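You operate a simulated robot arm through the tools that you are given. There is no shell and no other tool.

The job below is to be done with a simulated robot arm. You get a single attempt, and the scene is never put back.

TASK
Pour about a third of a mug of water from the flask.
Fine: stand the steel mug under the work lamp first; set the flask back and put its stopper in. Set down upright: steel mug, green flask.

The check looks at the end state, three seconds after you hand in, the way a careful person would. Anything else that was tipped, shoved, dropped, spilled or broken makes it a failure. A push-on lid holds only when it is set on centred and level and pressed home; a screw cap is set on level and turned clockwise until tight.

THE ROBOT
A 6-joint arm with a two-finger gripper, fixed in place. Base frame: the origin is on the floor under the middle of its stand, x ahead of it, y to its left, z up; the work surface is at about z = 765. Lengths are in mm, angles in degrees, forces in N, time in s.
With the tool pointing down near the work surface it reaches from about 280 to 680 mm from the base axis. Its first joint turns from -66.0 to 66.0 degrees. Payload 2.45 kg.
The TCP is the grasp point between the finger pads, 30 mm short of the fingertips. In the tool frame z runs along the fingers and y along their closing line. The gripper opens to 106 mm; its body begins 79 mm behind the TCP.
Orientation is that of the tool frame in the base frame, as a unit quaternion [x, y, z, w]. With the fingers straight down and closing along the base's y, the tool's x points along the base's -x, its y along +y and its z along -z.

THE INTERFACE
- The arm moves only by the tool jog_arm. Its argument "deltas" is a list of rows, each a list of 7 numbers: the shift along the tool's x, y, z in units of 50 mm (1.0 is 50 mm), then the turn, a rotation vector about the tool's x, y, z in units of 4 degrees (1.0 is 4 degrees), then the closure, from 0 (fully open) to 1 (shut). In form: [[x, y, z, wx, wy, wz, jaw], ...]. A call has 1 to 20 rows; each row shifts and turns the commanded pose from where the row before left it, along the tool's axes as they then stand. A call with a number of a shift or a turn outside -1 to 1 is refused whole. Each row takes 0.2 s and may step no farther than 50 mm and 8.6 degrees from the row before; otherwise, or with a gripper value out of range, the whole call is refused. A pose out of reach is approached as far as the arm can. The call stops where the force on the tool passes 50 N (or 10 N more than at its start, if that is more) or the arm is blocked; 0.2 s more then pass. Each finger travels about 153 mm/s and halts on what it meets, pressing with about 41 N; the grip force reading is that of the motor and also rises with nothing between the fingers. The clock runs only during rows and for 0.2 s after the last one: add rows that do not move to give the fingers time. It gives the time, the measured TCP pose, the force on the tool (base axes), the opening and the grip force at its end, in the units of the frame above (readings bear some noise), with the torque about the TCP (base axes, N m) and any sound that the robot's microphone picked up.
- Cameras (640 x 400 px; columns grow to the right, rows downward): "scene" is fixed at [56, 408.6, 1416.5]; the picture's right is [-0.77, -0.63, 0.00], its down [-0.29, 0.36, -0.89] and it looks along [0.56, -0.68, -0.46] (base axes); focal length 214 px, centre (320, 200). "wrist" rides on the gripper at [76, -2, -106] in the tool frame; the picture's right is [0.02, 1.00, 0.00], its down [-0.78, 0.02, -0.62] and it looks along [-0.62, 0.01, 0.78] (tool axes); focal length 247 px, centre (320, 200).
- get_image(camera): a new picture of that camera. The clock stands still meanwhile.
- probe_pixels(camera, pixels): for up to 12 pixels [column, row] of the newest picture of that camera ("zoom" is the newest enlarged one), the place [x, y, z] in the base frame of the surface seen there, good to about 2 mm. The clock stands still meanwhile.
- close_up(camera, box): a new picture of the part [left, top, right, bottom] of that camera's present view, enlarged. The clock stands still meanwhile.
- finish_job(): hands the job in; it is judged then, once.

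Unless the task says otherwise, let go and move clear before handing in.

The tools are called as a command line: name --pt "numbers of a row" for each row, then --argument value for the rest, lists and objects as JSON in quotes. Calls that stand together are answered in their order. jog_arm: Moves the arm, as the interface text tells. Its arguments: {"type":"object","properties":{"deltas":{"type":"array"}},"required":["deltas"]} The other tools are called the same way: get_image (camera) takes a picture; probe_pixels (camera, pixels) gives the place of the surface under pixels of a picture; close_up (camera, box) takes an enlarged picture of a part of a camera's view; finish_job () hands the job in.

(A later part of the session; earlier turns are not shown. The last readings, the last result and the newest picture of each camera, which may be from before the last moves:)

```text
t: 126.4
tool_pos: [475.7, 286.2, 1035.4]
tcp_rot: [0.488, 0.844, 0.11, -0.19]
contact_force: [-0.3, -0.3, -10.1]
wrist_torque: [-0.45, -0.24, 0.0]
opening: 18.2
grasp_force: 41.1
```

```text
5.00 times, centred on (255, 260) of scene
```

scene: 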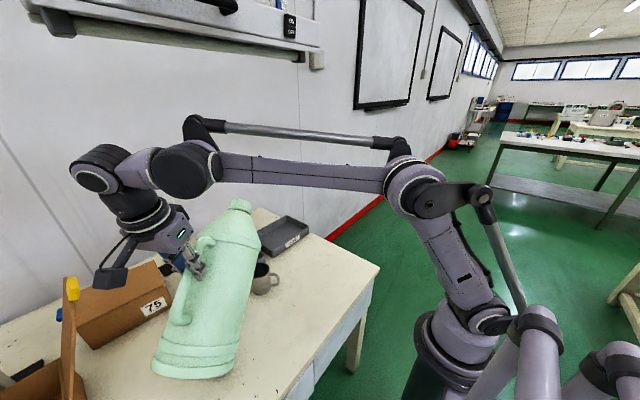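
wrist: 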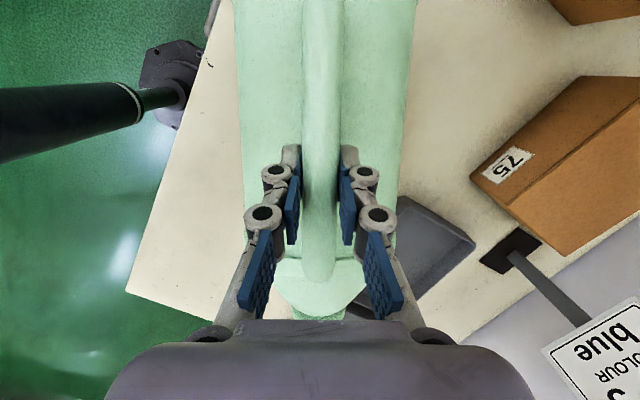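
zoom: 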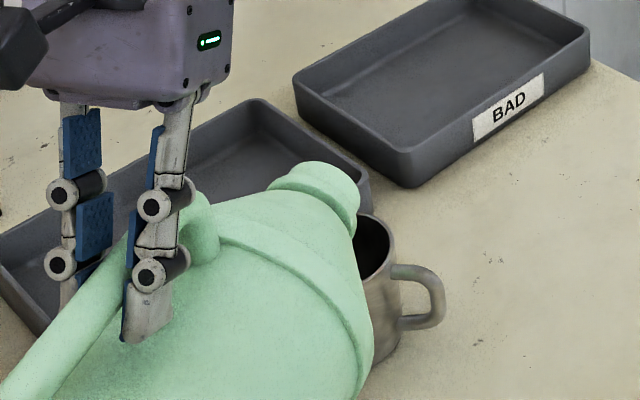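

Weight reads −10.1 N and torque dropped, so water may have started to flow. The clock is stopped between calls, so I'll zoom in on the mouth and mug before anything else.

close_up --camera "scene" --box '[245, 248, 275, 278]'

get_image --camera "wrist"

```text
13.33 times, centred on (260, 263) of scene
```

zoom: 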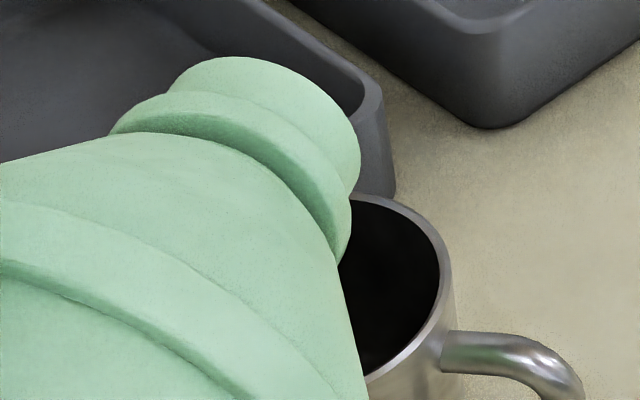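

```text
taken
```

wrist: 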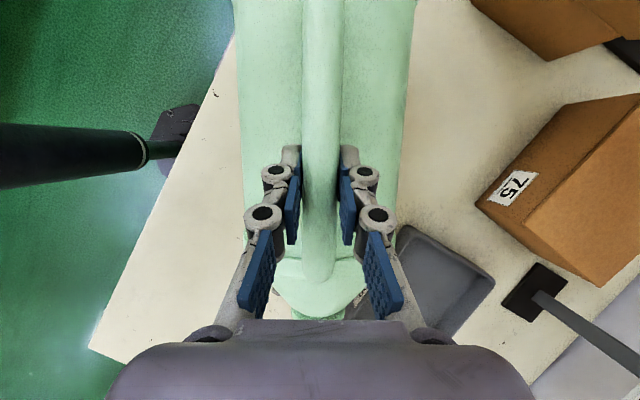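

probe_pixels --camera "scene" --pixels '[[262.5, 262], [263, 264], [263.5, 266], [262, 268], [263, 270], [262, 272], [264, 268], [261.5, 265], [264.5, 271]]'

```text
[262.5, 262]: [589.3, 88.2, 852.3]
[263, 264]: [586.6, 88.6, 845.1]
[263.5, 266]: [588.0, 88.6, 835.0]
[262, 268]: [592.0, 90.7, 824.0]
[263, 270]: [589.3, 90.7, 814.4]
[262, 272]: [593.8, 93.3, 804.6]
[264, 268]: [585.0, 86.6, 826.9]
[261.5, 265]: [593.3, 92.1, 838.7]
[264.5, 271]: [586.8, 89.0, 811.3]
```

The mug's visible wall is dry down to z≈804, so the level is at or below about that. The weight drop suggests ~0.1 kg may already be out, so I'll promptly tilt back to ≈74° to stop any flow and then check the amount.

jog_arm --pt "0.189 0 0.017 0 -1 0 1" --pt "0.19 0 0.003 0 -1 0 1" --pt "0.19 0 -0.01 0 -1 0 1" --pt "0.11 0 -0.039 0 -1 0 1" --pt "0 0 0 0 0 0 1"

close_up --camera "scene" --box '[215, 220, 295, 300]'

jog_arm --pt "0 0 0 0 0 0 1"

```text
t: 127.6
tool_pos: [459.1, 312.5, 1049.0]
tcp_rot: [0.498, 0.863, 0.042, -0.072]
contact_force: [-0.3, -0.6, -11.2]
wrist_torque: [-0.3, -0.09, 0.01]
opening: 18.3
grasp_force: 41.2
```

```text
5.00 times, centred on (255, 260) of scene
```

zoom: 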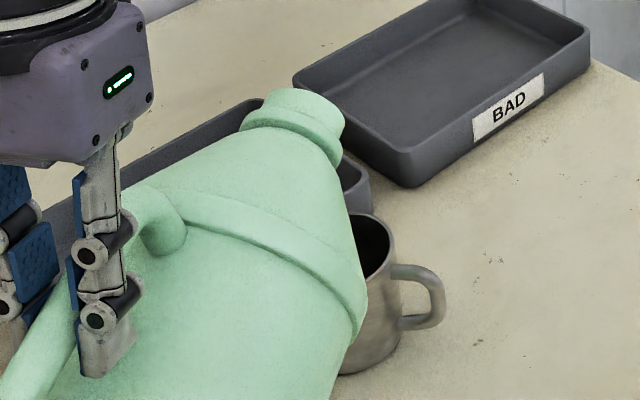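

```text
t: 128.0
tool_pos: [458.6, 311.3, 1048.0]
tcp_rot: [0.498, 0.863, 0.042, -0.071]
contact_force: [0.6, 0.6, -11.3]
wrist_torque: [-0.31, -0.13, -0.03]
opening: 18.3
grasp_force: 41.4
```

At ≈74° the weight is −11.2/−11.3 N, so no water has actually left; the −10.1 was noise. I'll return to ≈90° and hold to read the weight properly.

jog_arm --pt "-0.11 0 0.039 0 1 0 1" --pt "-0.19 0 0.01 0 1 0 1" --pt "-0.19 0 -0.003 0 1 0 1" --pt "-0.189 0 -0.017 0 1 0 1" --pt "0 0 0 0 0 0 1"

jog_arm --pt "0 0 0 0 0 0 1"

close_up --camera "scene" --box '[235, 240, 285, 290]'

```text
t: 129.2
tool_pos: [475.3, 283.9, 1037.9]
tcp_rot: [0.487, 0.845, 0.11, -0.191]
contact_force: [0.1, 0.5, -11.1]
wrist_torque: [-0.51, -0.28, -0.01]
opening: 18.4
grasp_force: 40.9
```

```text
t: 129.6
tool_pos: [475.8, 282.7, 1037.9]
tcp_rot: [0.488, 0.845, 0.11, -0.191]
contact_force: [0.1, 0.2, -10.6]
wrist_torque: [-0.53, -0.27, 0.0]
opening: 18.5
grasp_force: 40.8
```

```text
8.00 times, centred on (260, 265) of scene
```

zoom: 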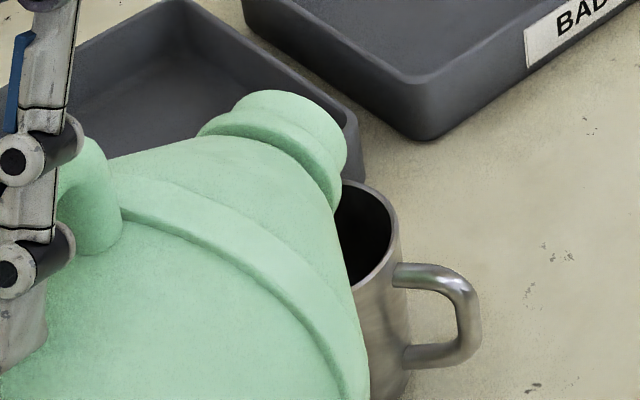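

Readings −11.1 and −10.6 N are about baseline. I'll verify the jug's true tilt and lip position from probes before going further.

get_image --camera "wrist"

probe_pixels --camera "wrist" --pixels '[[322, 10], [322, 60], [322, 110], [322, 230], [322, 250], [262, 20], [262, 120], [385, 20], [385, 120]]'

probe_pixels --camera "zoom" --pixels '[[270, 92], [300, 97], [330, 115], [345, 140], [250, 100], [290, 110], [342, 165], [330, 205], [235, 105]]'

```text
taken
```

wrist: 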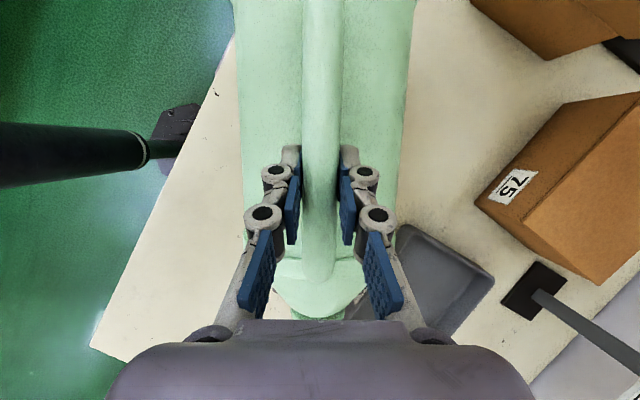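

```text
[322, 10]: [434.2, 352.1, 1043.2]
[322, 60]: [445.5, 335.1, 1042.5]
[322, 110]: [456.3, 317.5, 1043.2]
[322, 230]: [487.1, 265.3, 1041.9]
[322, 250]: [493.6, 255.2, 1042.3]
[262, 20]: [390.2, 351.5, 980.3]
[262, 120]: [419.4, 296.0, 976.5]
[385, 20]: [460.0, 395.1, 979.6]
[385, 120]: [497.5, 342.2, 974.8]
```

```text
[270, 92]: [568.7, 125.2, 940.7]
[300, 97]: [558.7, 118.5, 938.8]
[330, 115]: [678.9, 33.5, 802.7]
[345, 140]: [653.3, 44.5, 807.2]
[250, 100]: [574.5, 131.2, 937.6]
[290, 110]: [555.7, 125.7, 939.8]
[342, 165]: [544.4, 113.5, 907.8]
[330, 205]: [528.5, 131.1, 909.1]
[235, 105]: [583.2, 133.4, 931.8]
```

The bar is level, so the true tilt is ≈90°, and the lip is ~7 mm short of the mug's centre at z≈891. Going on to ≈95° in 1.25° steps, then hold.

jog_arm --pt "-0.037 0 -0.06 0 0.3125 0 1" --pt "-0.036 0 -0.06 0 0.3125 0 1" --pt "0 0 0 0 0 0 1"

jog_arm --pt "-0.034 0 -0.06 0 0.3125 0 1" --pt "-0.032 0 -0.06 0 0.3125 0 1" --pt "0 0 0 0 0 0 1"

close_up --camera "scene" --box '[235, 240, 285, 290]'

```text
t: 130.4
tool_pos: [477.5, 279.1, 1041.2]
tcp_rot: [0.486, 0.84, 0.121, -0.21]
contact_force: [0.3, -0.6, -11.3]
wrist_torque: [-0.45, -0.23, -0.04]
opening: 18.1
grasp_force: 40.7
```

```text
t: 131.2
tool_pos: [480.0, 273.1, 1044.0]
tcp_rot: [0.483, 0.836, 0.131, -0.228]
contact_force: [-0.7, 0.8, -10.9]
wrist_torque: [-0.51, -0.29, -0.01]
opening: 18.4
grasp_force: 41.2
```

```text
8.00 times, centred on (260, 265) of scene
```

zoom: 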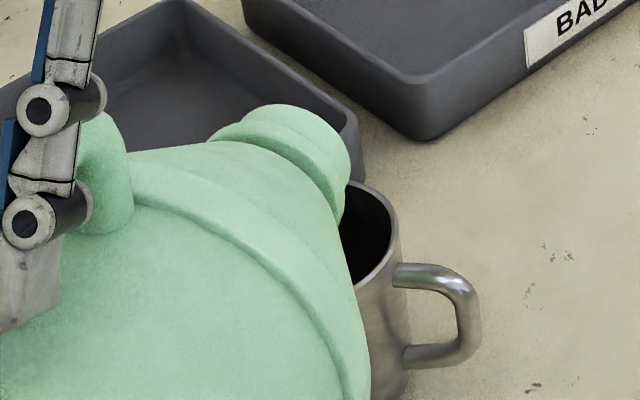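

No flow yet at ≈95°, though the torque trend suggests water is shifting toward the neck. Continuing to ≈97.5° and checking, then 100°.

jog_arm --pt "-0.03 0 -0.093 0 0.3125 0 1" --pt "-0.028 0 -0.094 0 0.3125 0 1" --pt "0 0 0 0 0 0 1"

close_up --camera "scene" --box '[235, 240, 285, 290]'

```text
t: 132.0
tool_pos: [486.0, 267.1, 1049.6]
tcp_rot: [0.479, 0.831, 0.142, -0.246]
contact_force: [0.7, 0.0, -10.6]
wrist_torque: [-0.51, -0.26, 0.01]
opening: 18.6
grasp_force: 40.9
```

```text
8.00 times, centred on (260, 265) of scene
```

zoom: 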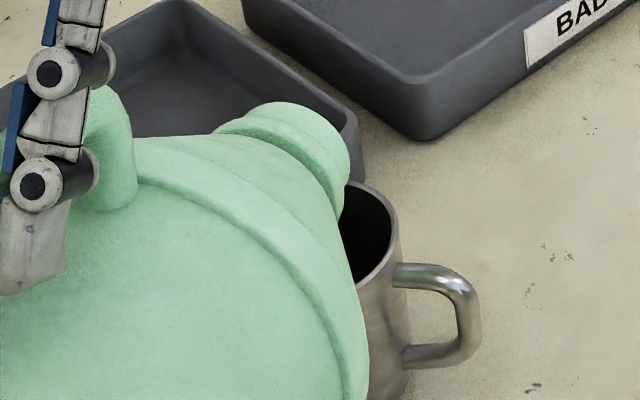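

Reading −10.6 N; still no visible stream. One more 2.5° step to ≈100°, then a couple of hold readings.

jog_arm --pt "-0.026 0 -0.094 0 0.3125 0 1" --pt "-0.024 0 -0.095 0 0.3125 0 1" --pt "0 0 0 0 0 0 1"

close_up --camera "scene" --box '[235, 240, 285, 290]'

jog_arm --pt "0 0 0 0 0 0 1"

```text
t: 132.8
tool_pos: [489.5, 261.6, 1058.1]
tcp_rot: [0.477, 0.825, 0.152, -0.264]
contact_force: [0.4, 0.2, -11.4]
wrist_torque: [-0.54, -0.29, -0.02]
opening: 18.4
grasp_force: 41.1
```

```text
8.00 times, centred on (260, 265) of scene
```

zoom: 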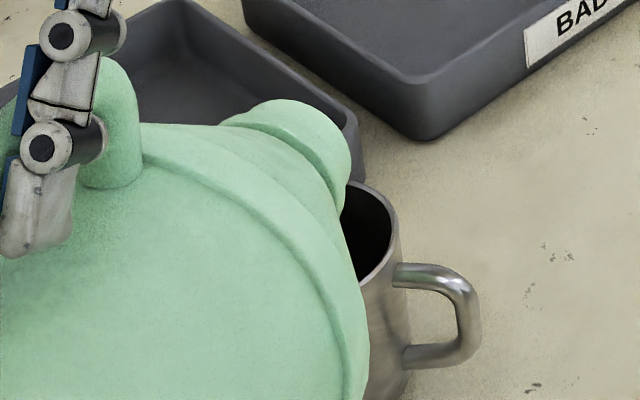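

```text
t: 133.2
tool_pos: [488.9, 261.6, 1056.3]
tcp_rot: [0.476, 0.825, 0.153, -0.264]
contact_force: [-0.2, 0.7, -11.5]
wrist_torque: [-0.52, -0.27, 0.01]
opening: 18.1
grasp_force: 41.4
```

At ≈100° the weight is still −11.4 N. I'll verify lip position and then continue.

get_image --camera "wrist"

probe_pixels --camera "wrist" --pixels '[[322, 10], [322, 110], [322, 250]]'

probe_pixels --camera "zoom" --pixels '[[290, 102], [310, 108], [330, 122], [345, 150], [270, 105], [342, 190], [348, 165], [300, 115]]'

```text
taken
```

wrist: 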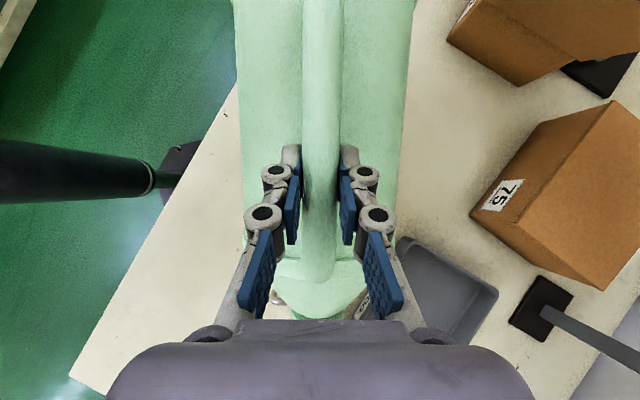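

```text
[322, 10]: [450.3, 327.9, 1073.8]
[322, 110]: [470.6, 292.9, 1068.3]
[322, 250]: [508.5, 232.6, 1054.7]
```

```text
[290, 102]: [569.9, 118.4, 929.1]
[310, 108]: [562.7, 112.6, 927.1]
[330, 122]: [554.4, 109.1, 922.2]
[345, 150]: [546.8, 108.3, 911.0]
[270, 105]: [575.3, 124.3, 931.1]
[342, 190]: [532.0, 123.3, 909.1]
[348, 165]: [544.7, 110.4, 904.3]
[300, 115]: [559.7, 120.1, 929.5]
```

True tilt is 99.7° and the lip sits ~8 mm short of the mug's centre at z≈880: good. Continuing by 2.5°.

jog_arm --pt "-0.025 0.06 -0.102 0 0.3125 0 1" --pt "-0.022 0 -0.103 0 0.3125 0 1" --pt "0 0 0 0 0 0 1"

close_up --camera "scene" --box '[235, 240, 285, 290]'

```text
t: 134.0
tool_pos: [493.6, 256.9, 1064.8]
tcp_rot: [0.473, 0.819, 0.163, -0.281]
contact_force: [0.3, 0.0, -10.1]
wrist_torque: [-0.54, -0.3, 0.01]
opening: 18.4
grasp_force: 40.5
```

```text
8.00 times, centred on (260, 265) of scene
```

zoom: 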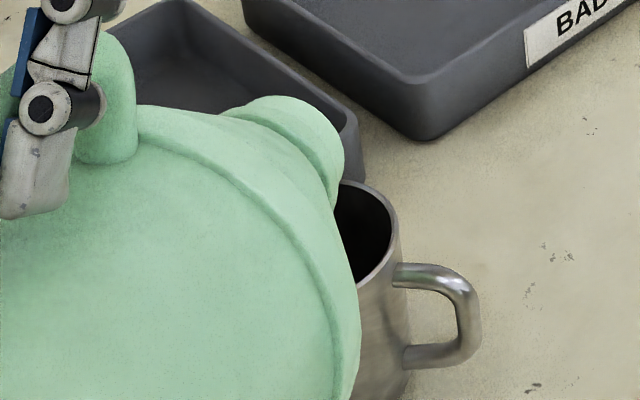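

jog_arm --pt "0 0 0 0 0 0 1"

close_up --camera "scene" --box '[235, 240, 285, 290]'

```text
t: 134.4
tool_pos: [495.8, 255.9, 1064.1]
tcp_rot: [0.472, 0.819, 0.162, -0.282]
contact_force: [-0.5, 0.4, -11.4]
wrist_torque: [-0.53, -0.32, 0.05]
opening: 18.4
grasp_force: 40.6
```

```text
8.00 times, centred on (260, 265) of scene
```

zoom: 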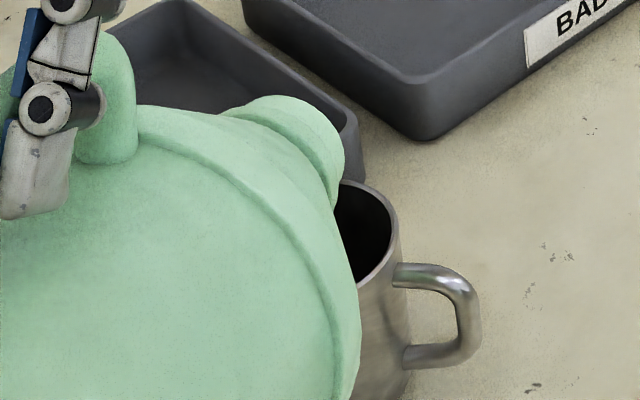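

Weight is −11.4 N at ≈102.5°; no flow. Next 2.5° (to ≈105°) with a hold.

jog_arm --pt "-0.02 0 -0.103 0 0.3125 0 1" --pt "-0.018 0 -0.103 0 0.3125 0 1" --pt "0 0 0 0 0 0 1" --pt "0 0 0 0 0 0 1"

close_up --camera "scene" --box '[235, 240, 285, 290]'

```text
t: 135.4
tool_pos: [499.8, 248.7, 1071.3]
tcp_rot: [0.469, 0.812, 0.173, -0.3]
contact_force: [-0.2, 0.1, -10.6]
wrist_torque: [-0.58, -0.34, 0.01]
opening: 18.2
grasp_force: 40.7
```

```text
8.00 times, centred on (260, 265) of scene
```

zoom: 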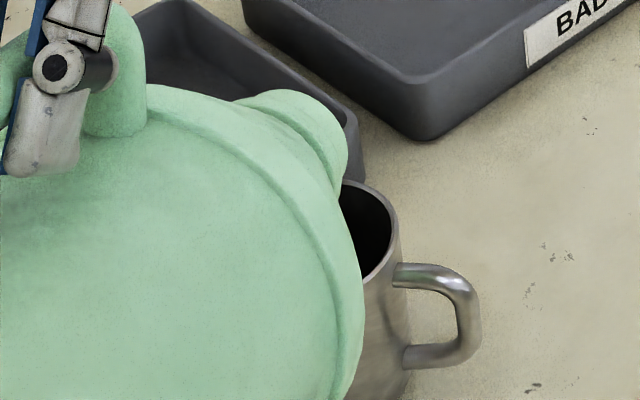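

Still no flow at ≈105°. Next step to ≈107.5°.

jog_arm --pt "-0.025 0 -0.101 0 0.3125 0 1" --pt "-0.022 0 -0.102 0 0.3125 0 1" --pt "0 0 0 0 0 0 1"

jog_arm --pt "0 0 0 0 0 0 1"

close_up --camera "scene" --box '[235, 240, 285, 290]'

```text
t: 136.2
tool_pos: [503.3, 242.8, 1076.8]
tcp_rot: [0.466, 0.806, 0.184, -0.316]
contact_force: [0.9, -0.7, -11.0]
wrist_torque: [-0.65, -0.36, -0.01]
opening: 18.3
grasp_force: 41.0
```

```text
t: 136.6
tool_pos: [502.6, 241.3, 1077.6]
tcp_rot: [0.466, 0.805, 0.184, -0.317]
contact_force: [-0.5, 0.3, -11.3]
wrist_torque: [-0.58, -0.32, 0.01]
opening: 18.3
grasp_force: 41.1
```

```text
8.00 times, centred on (260, 265) of scene
```

zoom: 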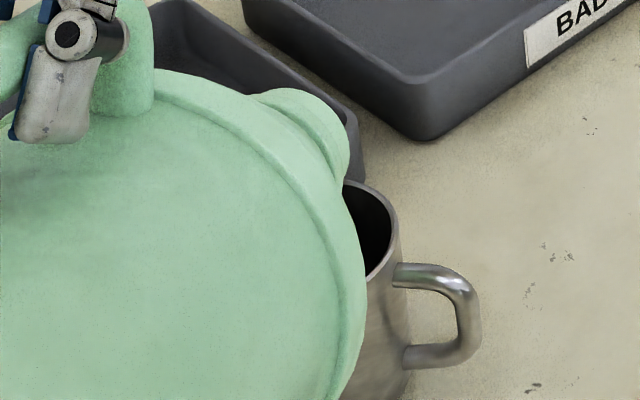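

No flow at ≈107.5°. On to ≈110°.

jog_arm --pt "-0.02 0 -0.102 0 0.3125 0 1" --pt "-0.018 0 -0.103 0 0.3125 0 1" --pt "0 0 0 0 0 0 1"

jog_arm --pt "0 0 0 0 0 0 1"

close_up --camera "scene" --box '[235, 240, 285, 290]'

```text
t: 137.4
tool_pos: [507.0, 234.1, 1084.0]
tcp_rot: [0.462, 0.798, 0.194, -0.334]
contact_force: [0.4, -0.1, -11.1]
wrist_torque: [-0.64, -0.32, 0.01]
opening: 18.3
grasp_force: 40.7
```

```text
t: 137.8
tool_pos: [506.0, 235.4, 1083.9]
tcp_rot: [0.461, 0.799, 0.193, -0.335]
contact_force: [0.3, -0.3, -10.1]
wrist_torque: [-0.64, -0.36, 0.02]
opening: 18.3
grasp_force: 40.3
```

```text
8.00 times, centred on (260, 265) of scene
```

zoom: 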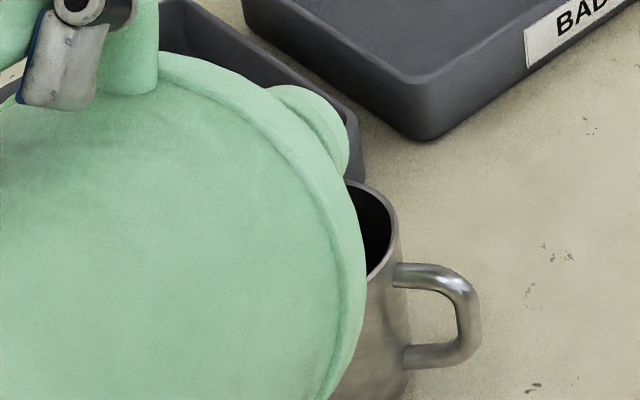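

Readings −11.1 then −10.1 N; I'll take another hold reading to see whether it's a trend.

jog_arm --pt "0 0 0 0 0 0 1"

get_image --camera "wrist"

close_up --camera "wrist" --box '[260, 240, 400, 325]'

```text
t: 138.2
tool_pos: [507.5, 234.5, 1083.4]
tcp_rot: [0.461, 0.798, 0.194, -0.335]
contact_force: [0.3, -0.3, -10.3]
wrist_torque: [-0.65, -0.36, 0.02]
opening: 18.3
grasp_force: 41.2
```

```text
taken
```

wrist: 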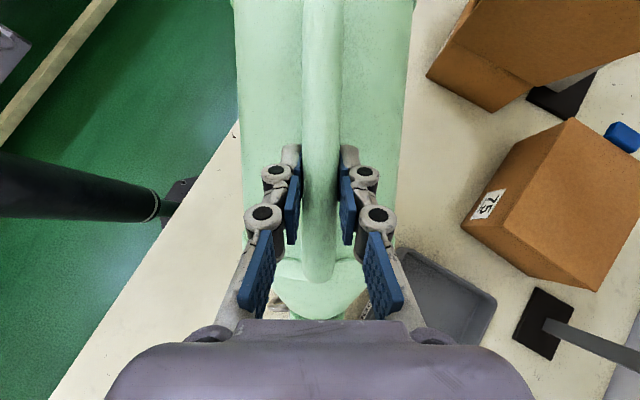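

```text
4.57 times, centred on (330, 282) of wrist
```

zoom: 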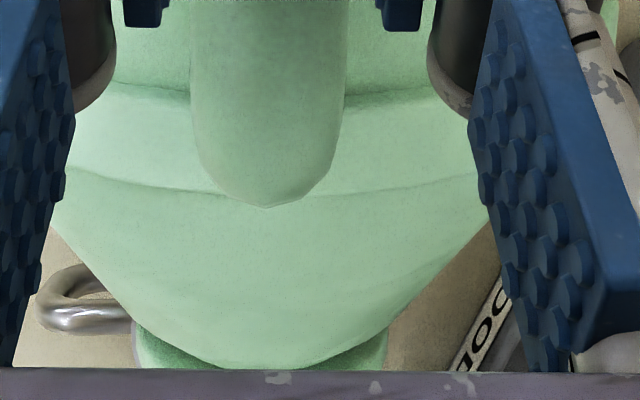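

Two successive readings near −10.2 N suggest water is coming out. I'll tilt back 8° right away and take several readings.

jog_arm --pt "0.055 0 0.328 0 -1 0 1" --pt "0.078 0 0.324 0 -1 0 1" --pt "0 0 0 0 0 0 1"

jog_arm --pt "0 0 0 0 0 0 1"

jog_arm --pt "0 0 0 0 0 0 1"

jog_arm --pt "0 0 0 0 0 0 1"

close_up --camera "scene" --box '[235, 240, 285, 290]'

```text
t: 139.0
tool_pos: [493.4, 257.3, 1064.6]
tcp_rot: [0.473, 0.82, 0.16, -0.278]
contact_force: [-0.4, -0.5, -10.9]
wrist_torque: [-0.55, -0.31, -0.01]
opening: 18.5
grasp_force: 41.2
```

```text
t: 139.4
tool_pos: [492.8, 257.8, 1065.9]
tcp_rot: [0.474, 0.82, 0.161, -0.278]
contact_force: [-0.2, -0.1, -11.4]
wrist_torque: [-0.53, -0.29, 0.01]
opening: 18.4
grasp_force: 40.9
```

```text
t: 139.8
tool_pos: [493.5, 258.4, 1065.8]
tcp_rot: [0.473, 0.82, 0.161, -0.278]
contact_force: [0.7, 0.0, -10.9]
wrist_torque: [-0.56, -0.34, 0.03]
opening: 18.2
grasp_force: 40.7
```

```text
t: 140.2
tool_pos: [493.8, 258.0, 1065.1]
tcp_rot: [0.473, 0.82, 0.16, -0.278]
contact_force: [-0.1, -0.5, -10.5]
wrist_torque: [-0.54, -0.3, 0.0]
opening: 18.2
grasp_force: 40.6
```

```text
8.00 times, centred on (260, 265) of scene
```

zoom: 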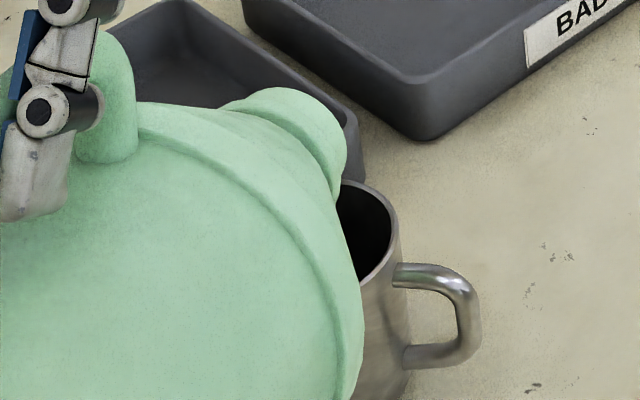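

Averaged weight (−10.9 N) and torque match the earlier values at this tilt, so little or nothing has poured. I'll go back to 110° and on to 112.5°, watching for sound and weight.

jog_arm --pt "-0.078 0 -0.324 0 1 0 1" --pt "-0.055 0 -0.328 0 1 0 1" --pt "-0.027 0 -0.102 0 0.3125 0 1" --pt "-0.025 0 -0.102 0 0.3125 0 1" --pt "0 0 0 0 0 0 1"

close_up --camera "scene" --box '[235, 240, 285, 290]'

jog_arm --pt "0 0 0 0 0 0 1"

```text
t: 141.4
tool_pos: [511.7, 227.0, 1091.4]
tcp_rot: [0.457, 0.791, 0.204, -0.351]
contact_force: [-0.7, 0.2, -10.6]
wrist_torque: [-0.69, -0.39, -0.01]
opening: 18.3
grasp_force: 40.3
```

```text
8.00 times, centred on (260, 265) of scene
```

zoom: 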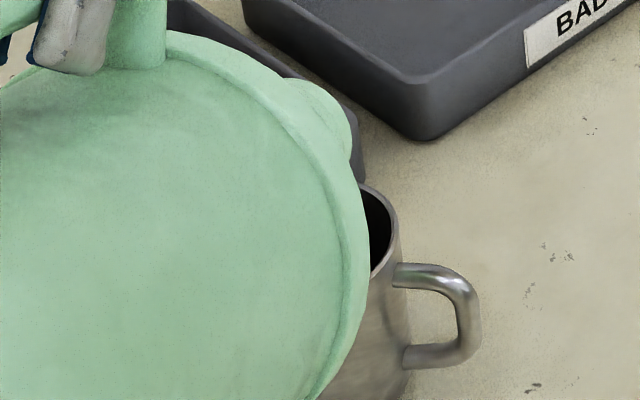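

```text
t: 141.8
tool_pos: [509.5, 228.2, 1091.8]
tcp_rot: [0.457, 0.791, 0.204, -0.352]
contact_force: [0.7, 0.2, -11.0]
wrist_torque: [-0.67, -0.37, 0.01]
opening: 18.3
grasp_force: 41.0
```

No flow at ≈112.5° (−10.6/−11.0 N). Next to ≈115°, and I'll recheck the rim position.

jog_arm --pt "-0.023 0 -0.103 0 0.3125 0 1" --pt "-0.02 0 -0.103 0 0.3125 0 1" --pt "0 0 0 0 0 0 1"

get_image --camera "wrist"

probe_pixels --camera "wrist" --pixels '[[322, 10], [322, 110], [322, 250], [320, 300], [320, 310]]'

close_up --camera "scene" --box '[235, 240, 285, 290]'

```text
t: 142.6
tool_pos: [514.2, 220.6, 1096.4]
tcp_rot: [0.452, 0.783, 0.214, -0.37]
contact_force: [-0.4, 0.1, -10.2]
wrist_torque: [-0.7, -0.41, 0.02]
opening: 18.6
grasp_force: 41.1
```

```text
taken
```

wrist: 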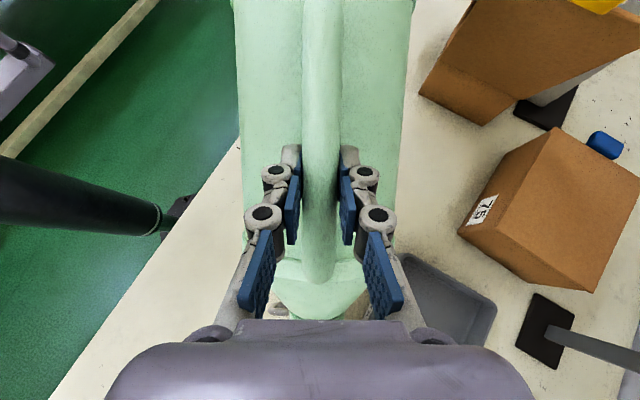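

```text
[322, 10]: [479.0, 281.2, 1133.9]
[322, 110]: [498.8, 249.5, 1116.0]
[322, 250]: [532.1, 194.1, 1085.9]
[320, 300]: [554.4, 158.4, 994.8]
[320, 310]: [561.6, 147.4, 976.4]
```

```text
8.00 times, centred on (260, 265) of scene
```

zoom: 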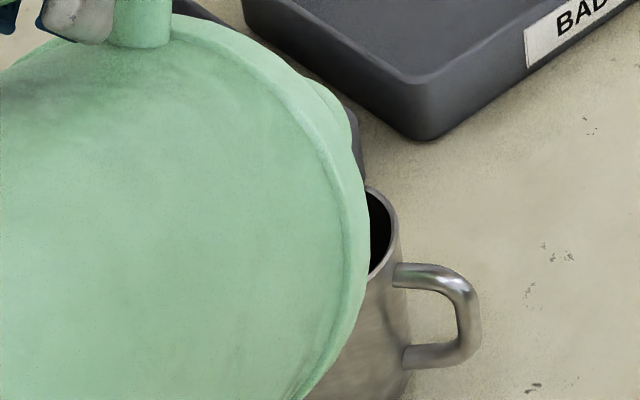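

True tilt is 115.2° with the lip ≈7 mm short of the mug's centre. Weight −10.2 N is within noise so far; one more hold, then go on.

jog_arm --pt "0 0 0 0 0 0 1"

jog_arm --pt "0 0 0 0 0 0 1"

```text
t: 143.0
tool_pos: [515.2, 220.6, 1096.2]
tcp_rot: [0.452, 0.783, 0.213, -0.369]
contact_force: [-0.2, 0.1, -10.5]
wrist_torque: [-0.7, -0.4, -0.03]
opening: 18.3
grasp_force: 40.9
```

```text
t: 143.4
tool_pos: [515.3, 221.7, 1096.2]
tcp_rot: [0.452, 0.784, 0.213, -0.369]
contact_force: [0.1, 0.4, -9.7]
wrist_torque: [-0.68, -0.44, 0.03]
opening: 18.0
grasp_force: 40.7
```

Readings are drifting to ≈−10.1 N on average, which could mean a slow trickle. I'll tilt back to ≈105° and take several readings to compare with the −10.6…−11.4 I had there.

jog_arm --pt "0.041 0 0.275 0 -0.833 0 1" --pt "0.057 0 0.272 0 -0.833 0 1" --pt "0.073 0 0.268 0 -0.833 0 1" --pt "0 0 0 0 0 0 1"

jog_arm --pt "0 0 0 0 0 0 1"

jog_arm --pt "0 0 0 0 0 0 1"

jog_arm --pt "0 0 0 0 0 0 1"

close_up --camera "scene" --box '[235, 240, 285, 290]'

```text
t: 144.4
tool_pos: [499.2, 250.2, 1075.6]
tcp_rot: [0.469, 0.813, 0.173, -0.3]
contact_force: [-0.2, -0.5, -10.9]
wrist_torque: [-0.59, -0.31, -0.04]
opening: 18.2
grasp_force: 41.1
```

```text
t: 144.8
tool_pos: [499.0, 250.3, 1076.3]
tcp_rot: [0.47, 0.812, 0.173, -0.299]
contact_force: [-0.4, -0.3, -10.4]
wrist_torque: [-0.6, -0.32, -0.03]
opening: 18.2
grasp_force: 40.5
```

```text
t: 145.2
tool_pos: [497.7, 250.8, 1074.9]
tcp_rot: [0.469, 0.813, 0.173, -0.3]
contact_force: [0.0, -0.5, -9.7]
wrist_torque: [-0.55, -0.3, 0.02]
opening: 18.2
grasp_force: 41.3
```

```text
t: 145.6
tool_pos: [497.7, 249.5, 1075.4]
tcp_rot: [0.469, 0.812, 0.173, -0.3]
contact_force: [0.4, 0.4, -10.0]
wrist_torque: [-0.58, -0.33, -0.04]
opening: 18.2
grasp_force: 41.2
```

```text
8.00 times, centred on (260, 265) of scene
```

zoom: 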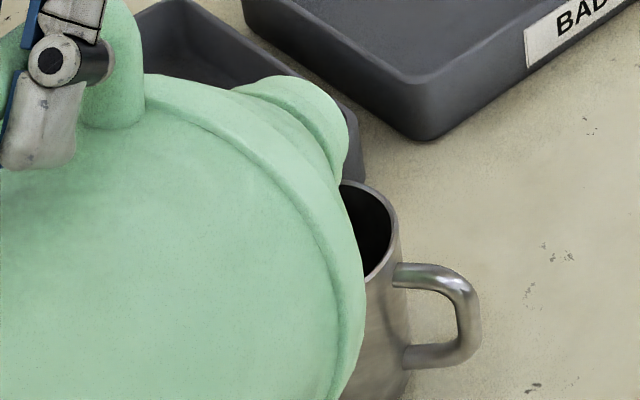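

At 105° the average is now ≈−10.25 N, maybe ~60 ml less than before, but too noisy to trust. I'll tilt back to ≈77° (mouth still above the mug), then back the jug away so the scene camera can see into the mug.

jog_arm --pt "0.132 0 0.156 0 -1 0 1" --pt "0.142 0 0.146 0 -1 0 1" --pt "0.152 0 0.136 0 -1 0 1" --pt "0.161 0 0.125 0 -1 0 1" --pt "0.169 0 0.114 0 -1 0 1" --pt "0.177 0 0.101 0 -1 0 1" --pt "0.184 0 0.089 0 -1 0 1" --pt "0 0 0 0 0 0 1"

close_up --camera "scene" --box '[140, 200, 300, 360]'

```text
t: 147.4
tool_pos: [464.0, 312.6, 1063.6]
tcp_rot: [0.497, 0.861, 0.054, -0.094]
contact_force: [-0.2, -0.3, -10.0]
wrist_torque: [-0.21, -0.15, 0.0]
opening: 18.5
grasp_force: 41.5
```

```text
2.50 times, centred on (220, 280) of scene
```

zoom: 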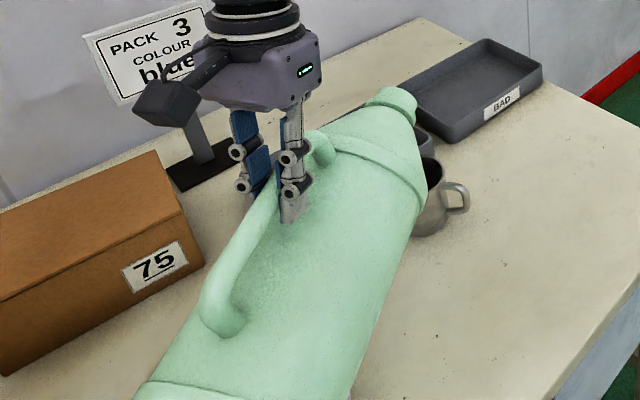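

Weight −10.0 N and a clearly smaller torque than before at this tilt point to perhaps ~130 ml poured. I'll back the jug away slowly and look into the mug.

jog_arm --pt "0.078 0 0.017 0 0 0 1" --pt "0.156 0 0.035 0 0 0 1" --pt "0.234 0 0.052 0 0 0 1" --pt "0.273 0 0.061 0 0 0 1" --pt "0.273 0 0.061 0 0 0 1" --pt "0.273 0 0.061 0 0 0 1" --pt "0.273 0 0.061 0 0 0 1" --pt "0.273 0 0.061 0 0 0 1" --pt "0.273 0 0.061 0 0 0 1" --pt "0.234 0 0.052 0 0 0 1" --pt "0.156 0 0.035 0 0 0 1" --pt "0.078 0 0.017 0 0 0 1" --pt "0 0 0 0 0 0 1"

get_image --camera "scene"

close_up --camera "scene" --box '[240, 250, 290, 300]'

```text
t: 150.2
tool_pos: [395.7, 429.0, 1062.2]
tcp_rot: [0.497, 0.861, 0.055, -0.095]
contact_force: [0.7, -0.6, -10.0]
wrist_torque: [-0.25, -0.11, -0.02]
opening: 18.3
grasp_force: 40.9
```

```text
taken
```

scene: 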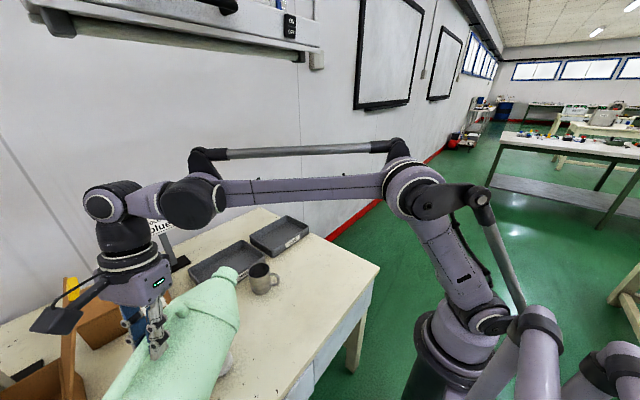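

```text
8.00 times, centred on (265, 275) of scene
```

zoom: 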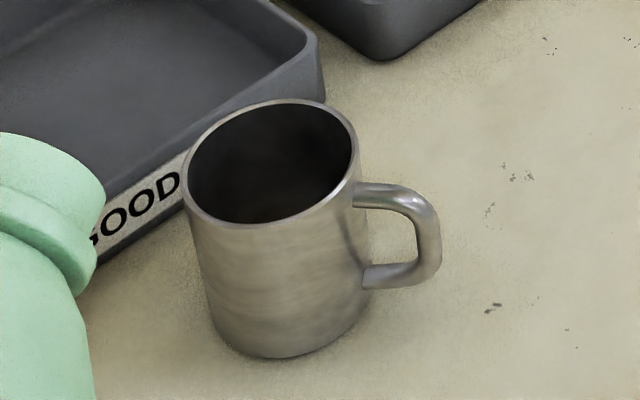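

Now the mug is in full view. I'll probe points inside it for the water surface.

probe_pixels --camera "zoom" --pixels '[[330, 130], [320, 160], [310, 180], [295, 195], [280, 205], [265, 212], [250, 216], [235, 215], [300, 205], [280, 190], [260, 190], [240, 195]]'

close_up --camera "scene" --box '[250, 260, 276, 282]'

```text
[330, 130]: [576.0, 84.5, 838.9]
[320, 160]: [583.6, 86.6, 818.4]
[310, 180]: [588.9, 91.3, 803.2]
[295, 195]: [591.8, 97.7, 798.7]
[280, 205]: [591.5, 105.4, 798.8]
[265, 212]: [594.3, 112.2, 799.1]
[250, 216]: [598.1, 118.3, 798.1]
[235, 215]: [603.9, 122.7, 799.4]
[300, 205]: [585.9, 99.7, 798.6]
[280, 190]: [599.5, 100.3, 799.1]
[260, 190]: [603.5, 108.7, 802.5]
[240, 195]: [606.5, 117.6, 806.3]
```

```text
16.00 times, centred on (263, 271) of scene
```

zoom: 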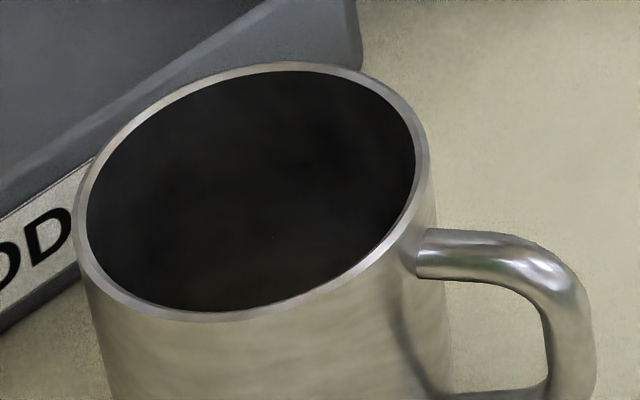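

There is a level surface at z≈798.8 inside the mug (bottom 769.5, rim 850.5), i.e. about 36% full – a third of a mug. Pouring is done; I'll retrace the path: move the jug forward again, then tilt it back upright.

jog_arm --pt "-0.078 0 -0.017 0 0 0 1" --pt "-0.156 0 -0.035 0 0 0 1" --pt "-0.234 0 -0.052 0 0 0 1" --pt "-0.273 0 -0.061 0 0 0 1" --pt "-0.273 0 -0.061 0 0 0 1" --pt "-0.273 0 -0.061 0 0 0 1" --pt "-0.273 0 -0.061 0 0 0 1" --pt "-0.273 0 -0.061 0 0 0 1" --pt "-0.234 0 -0.052 0 0 0 1" --pt "-0.156 0 -0.035 0 0 0 1" --pt "-0.078 0 -0.017 0 0 0 1" --pt "0 0 0 0 0 0 1"

get_image --camera "wrist"

probe_pixels --camera "wrist" --pixels '[[322, 10], [322, 110], [322, 250]]'

```text
t: 152.8
tool_pos: [457.4, 325.1, 1063.5]
tcp_rot: [0.497, 0.861, 0.054, -0.095]
contact_force: [0.3, -0.2, -9.8]
wrist_torque: [-0.28, -0.16, -0.01]
opening: 18.5
grasp_force: 40.7
```

```text
taken
```

wrist: 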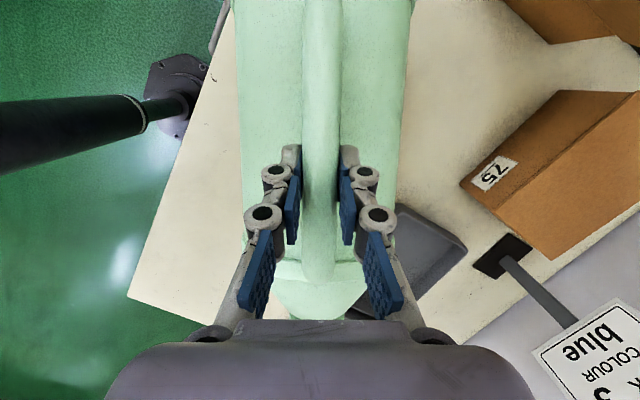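

```text
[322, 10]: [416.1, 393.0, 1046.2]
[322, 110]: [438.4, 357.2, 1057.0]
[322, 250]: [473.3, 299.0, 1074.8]
```

Jug tilt is ≈75° now. I'll tilt back toward ≈50° while rising to z≈1107.

jog_arm --pt "0.041 0 -0.082 0 -0.4 0 1" --pt "0.037 0 -0.083 0 -0.625 0 1" --pt "0.034 0 -0.085 0 -0.625 0 1" --pt "0.03 0 -0.086 0 -0.625 0 1" --pt "0.026 0 -0.087 0 -0.625 0 1" --pt "0.022 0 -0.088 0 -0.625 0 1" --pt "0.018 0 -0.089 0 -0.625 0 1" --pt "0.014 0 -0.09 0 -0.625 0 1" --pt "0.01 0 -0.091 0 -0.625 0 1" --pt "0.006 0 -0.091 0 -0.625 0 1" --pt "0 0 0 0 -0.225 0 1" --pt "0 0 0 0 0 0 1"

get_image --camera "scene"

```text
t: 155.4
tool_pos: [450.5, 333.1, 1107.9]
tcp_rot: [0.497, 0.861, -0.054, 0.094]
contact_force: [-0.2, 0.3, -9.4]
wrist_torque: [0.24, 0.07, 0.04]
opening: 18.4
grasp_force: 41.2
```

```text
taken
```

scene: 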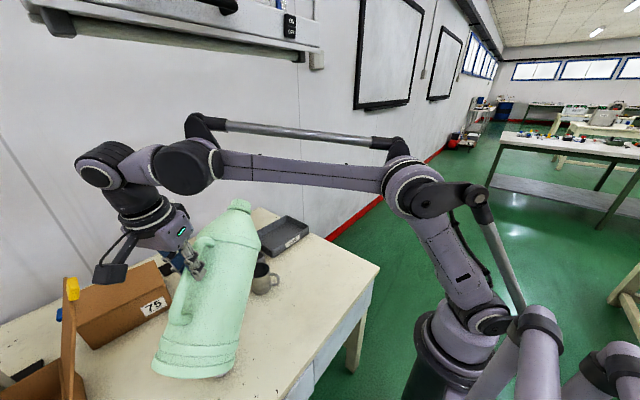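

Tilt ≈50°. Continuing to ≈28° and then nearly upright, retracing the earlier path.

jog_arm --pt "-0.0427 0 0.0104 0 -0.625 0 1" --pt "-0.0423 0 0.0123 0 -0.625 0 1" --pt "-0.0417 0 0.0141 0 -0.625 0 1" --pt "-0.041 0 0.0159 0 -0.625 0 1" --pt "-0.0403 0 0.0177 0 -0.625 0 1" --pt "-0.0395 0 0.0194 0 -0.625 0 1" --pt "-0.0386 0 0.0211 0 -0.625 0 1" --pt "-0.0376 0 0.0228 0 -0.625 0 1" --pt "-0.0366 0 0.0244 0 -0.625 0 1" --pt "0 0 0 0 0 0 1"

jog_arm --pt "-0.0995 0 0.0723 0 -0.5 0 1" --pt "-0.0969 0 0.0757 0 -0.5 0 1" --pt "-0.0942 0 0.0791 0 -0.5 0 1" --pt "-0.0914 0 0.0823 0 -0.5 0 1" --pt "-0.0885 0 0.0854 0 -0.5 0 1" --pt "-0.0854 0 0.0885 0 -0.5 0 1" --pt "-0.0823 0 0.0914 0 -0.5 0 1" --pt "-0.0791 0 0.0942 0 -0.5 0 1" --pt "-0.0757 0 0.0969 0 -0.5 0 1" --pt "-0.0723 0 0.0995 0 -0.5 0 1" --pt "-0.0688 0 0.102 0 -0.5 0 1" --pt "-0.0652 0 0.1043 0 -0.5 0 1" --pt "0 0 0 0 0 0 1"

get_image --camera "scene"

get_image --camera "wrist"

probe_pixels --camera "wrist" --pixels '[[322, 10], [322, 60], [322, 110], [322, 230], [322, 250]]'

```text
t: 157.6
tool_pos: [460.3, 316.7, 1106.6]
tcp_rot: [0.477, 0.826, -0.15, 0.26]
contact_force: [0.5, -0.1, -11.1]
wrist_torque: [0.68, 0.38, -0.02]
opening: 18.3
grasp_force: 40.9
```

```text
t: 160.4
tool_pos: [497.7, 252.4, 1104.4]
tcp_rot: [0.436, 0.754, -0.246, 0.425]
contact_force: [0.5, 0.5, -9.3]
wrist_torque: [0.94, 0.61, -0.03]
opening: 18.6
grasp_force: 40.8
```

```text
taken
```

scene: 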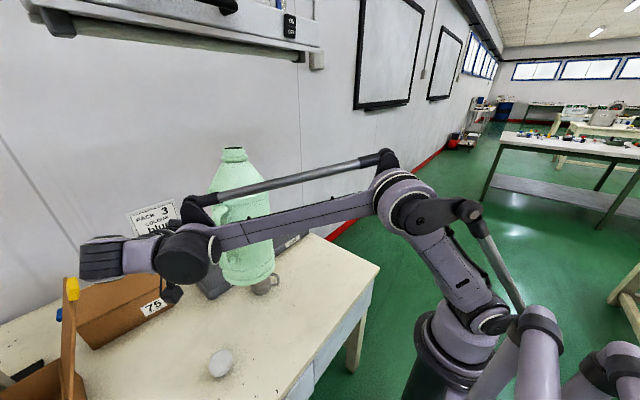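

```text
taken
```

wrist: 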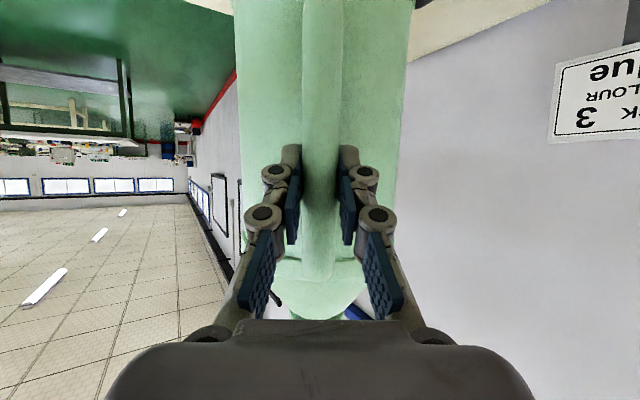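

```text
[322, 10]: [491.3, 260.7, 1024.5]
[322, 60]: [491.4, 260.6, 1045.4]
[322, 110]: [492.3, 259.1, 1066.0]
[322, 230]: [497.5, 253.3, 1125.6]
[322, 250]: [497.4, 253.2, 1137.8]
```

The jug leans ≈4° now, weight ≈1 N lighter than before. I'll undo the small yaw and carry it back above its original spot.

jog_arm --pt "0 0 0 0.267 0 0.162 1" --pt "0 0 0 0.267 0 0.162 1" --pt "0 0 0 0.267 0 0.162 1" --pt "0 0 0 0.267 0 0.162 1" --pt "0 0 0 0.267 0 0.162 1" --pt "0 0 0 0.267 0 0.162 1" --pt "0 0 0 0 0 0 1"

jog_arm --pt "-0.0222 -0.0421 0.0366 0 0 0 1" --pt "-0.0443 -0.0842 0.0732 0 0 0 1" --pt "-0.0665 -0.1264 0.1098 0 0 0 1" --pt "-0.0887 -0.1685 0.1464 0 0 0 1" --pt "-0.1035 -0.1966 0.1708 0 0 0 1" --pt "-0.1035 -0.1966 0.1708 0 0 0 1" --pt "-0.1035 -0.1966 0.1708 0 0 0 1" --pt "-0.1035 -0.1966 0.1708 0 0 0 1" --pt "-0.1035 -0.1966 0.1708 0 0 0 1" --pt "-0.1035 -0.1966 0.1708 0 0 0 1" --pt "-0.1035 -0.1966 0.1708 0 0 0 1" --pt "-0.0887 -0.1685 0.1464 0 0 0 1" --pt "-0.0665 -0.1264 0.1098 0 0 0 1" --pt "-0.0443 -0.0842 0.0732 0 0 0 1" --pt "-0.0222 -0.0421 0.0366 0 0 0 1" --pt "0 0 0 0 0 0 1"

jog_arm --pt "-0.0222 -0.0421 0.0366 0 0 0 1" --pt "-0.0443 -0.0842 0.0732 0 0 0 1" --pt "-0.0665 -0.1264 0.1098 0 0 0 1" --pt "-0.0887 -0.1685 0.1464 0 0 0 1" --pt "-0.1035 -0.1966 0.1708 0 0 0 1" --pt "-0.1035 -0.1966 0.1708 0 0 0 1" --pt "-0.1035 -0.1966 0.1708 0 0 0 1" --pt "-0.1035 -0.1966 0.1708 0 0 0 1" --pt "-0.0887 -0.1685 0.1464 0 0 0 1" --pt "-0.0739 -0.1404 0.122 0 0 0 1" --pt "-0.0591 -0.1123 0.0976 0 0 0 1" --pt "-0.037 -0.0702 0.061 0 0 0 1" --pt "-0.0222 -0.0421 0.0366 0 0 0 1" --pt "0 0 0 0 0 0 1"

get_image --camera "scene"

get_image --camera "wrist"

probe_pixels --camera "wrist" --pixels '[[322, 10], [322, 60], [322, 110], [322, 230], [322, 250]]'

```text
t: 162.0
tool_pos: [497.9, 252.6, 1106.0]
tcp_rot: [0.483, 0.725, -0.272, 0.409]
contact_force: [0.1, -0.3, -10.2]
wrist_torque: [1.0, 0.42, 0.0]
opening: 18.4
grasp_force: 41.4
```

```text
t: 165.4
tool_pos: [437.7, 106.9, 1106.1]
tcp_rot: [0.485, 0.724, -0.273, 0.408]
contact_force: [1.0, -0.3, -10.5]
wrist_torque: [1.01, 0.45, -0.02]
opening: 18.5
grasp_force: 40.8
```

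```text
t: 168.4
tool_pos: [391.9, -7.6, 1105.2]
tcp_rot: [0.484, 0.724, -0.273, 0.409]
contact_force: [0.7, 0.2, -9.7]
wrist_torque: [1.01, 0.42, 0.01]
opening: 18.6
grasp_force: 41.2
```

```text
taken
```

scene: 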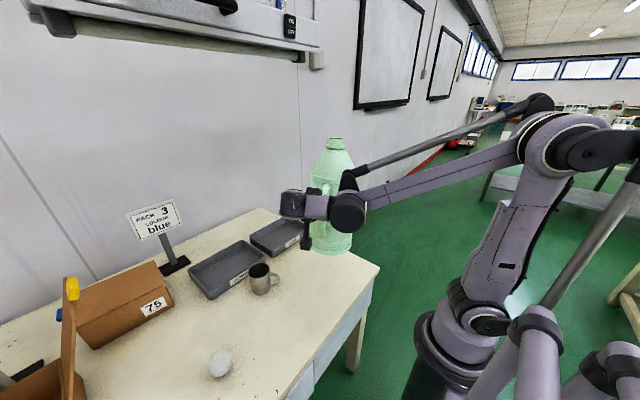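

```text
taken
```

wrist: 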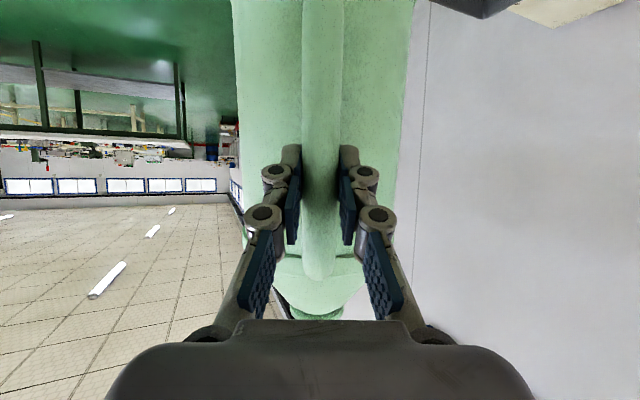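

```text
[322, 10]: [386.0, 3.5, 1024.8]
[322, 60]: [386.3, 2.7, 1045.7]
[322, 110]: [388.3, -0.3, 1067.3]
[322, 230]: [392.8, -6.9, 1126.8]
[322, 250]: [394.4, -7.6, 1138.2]
```

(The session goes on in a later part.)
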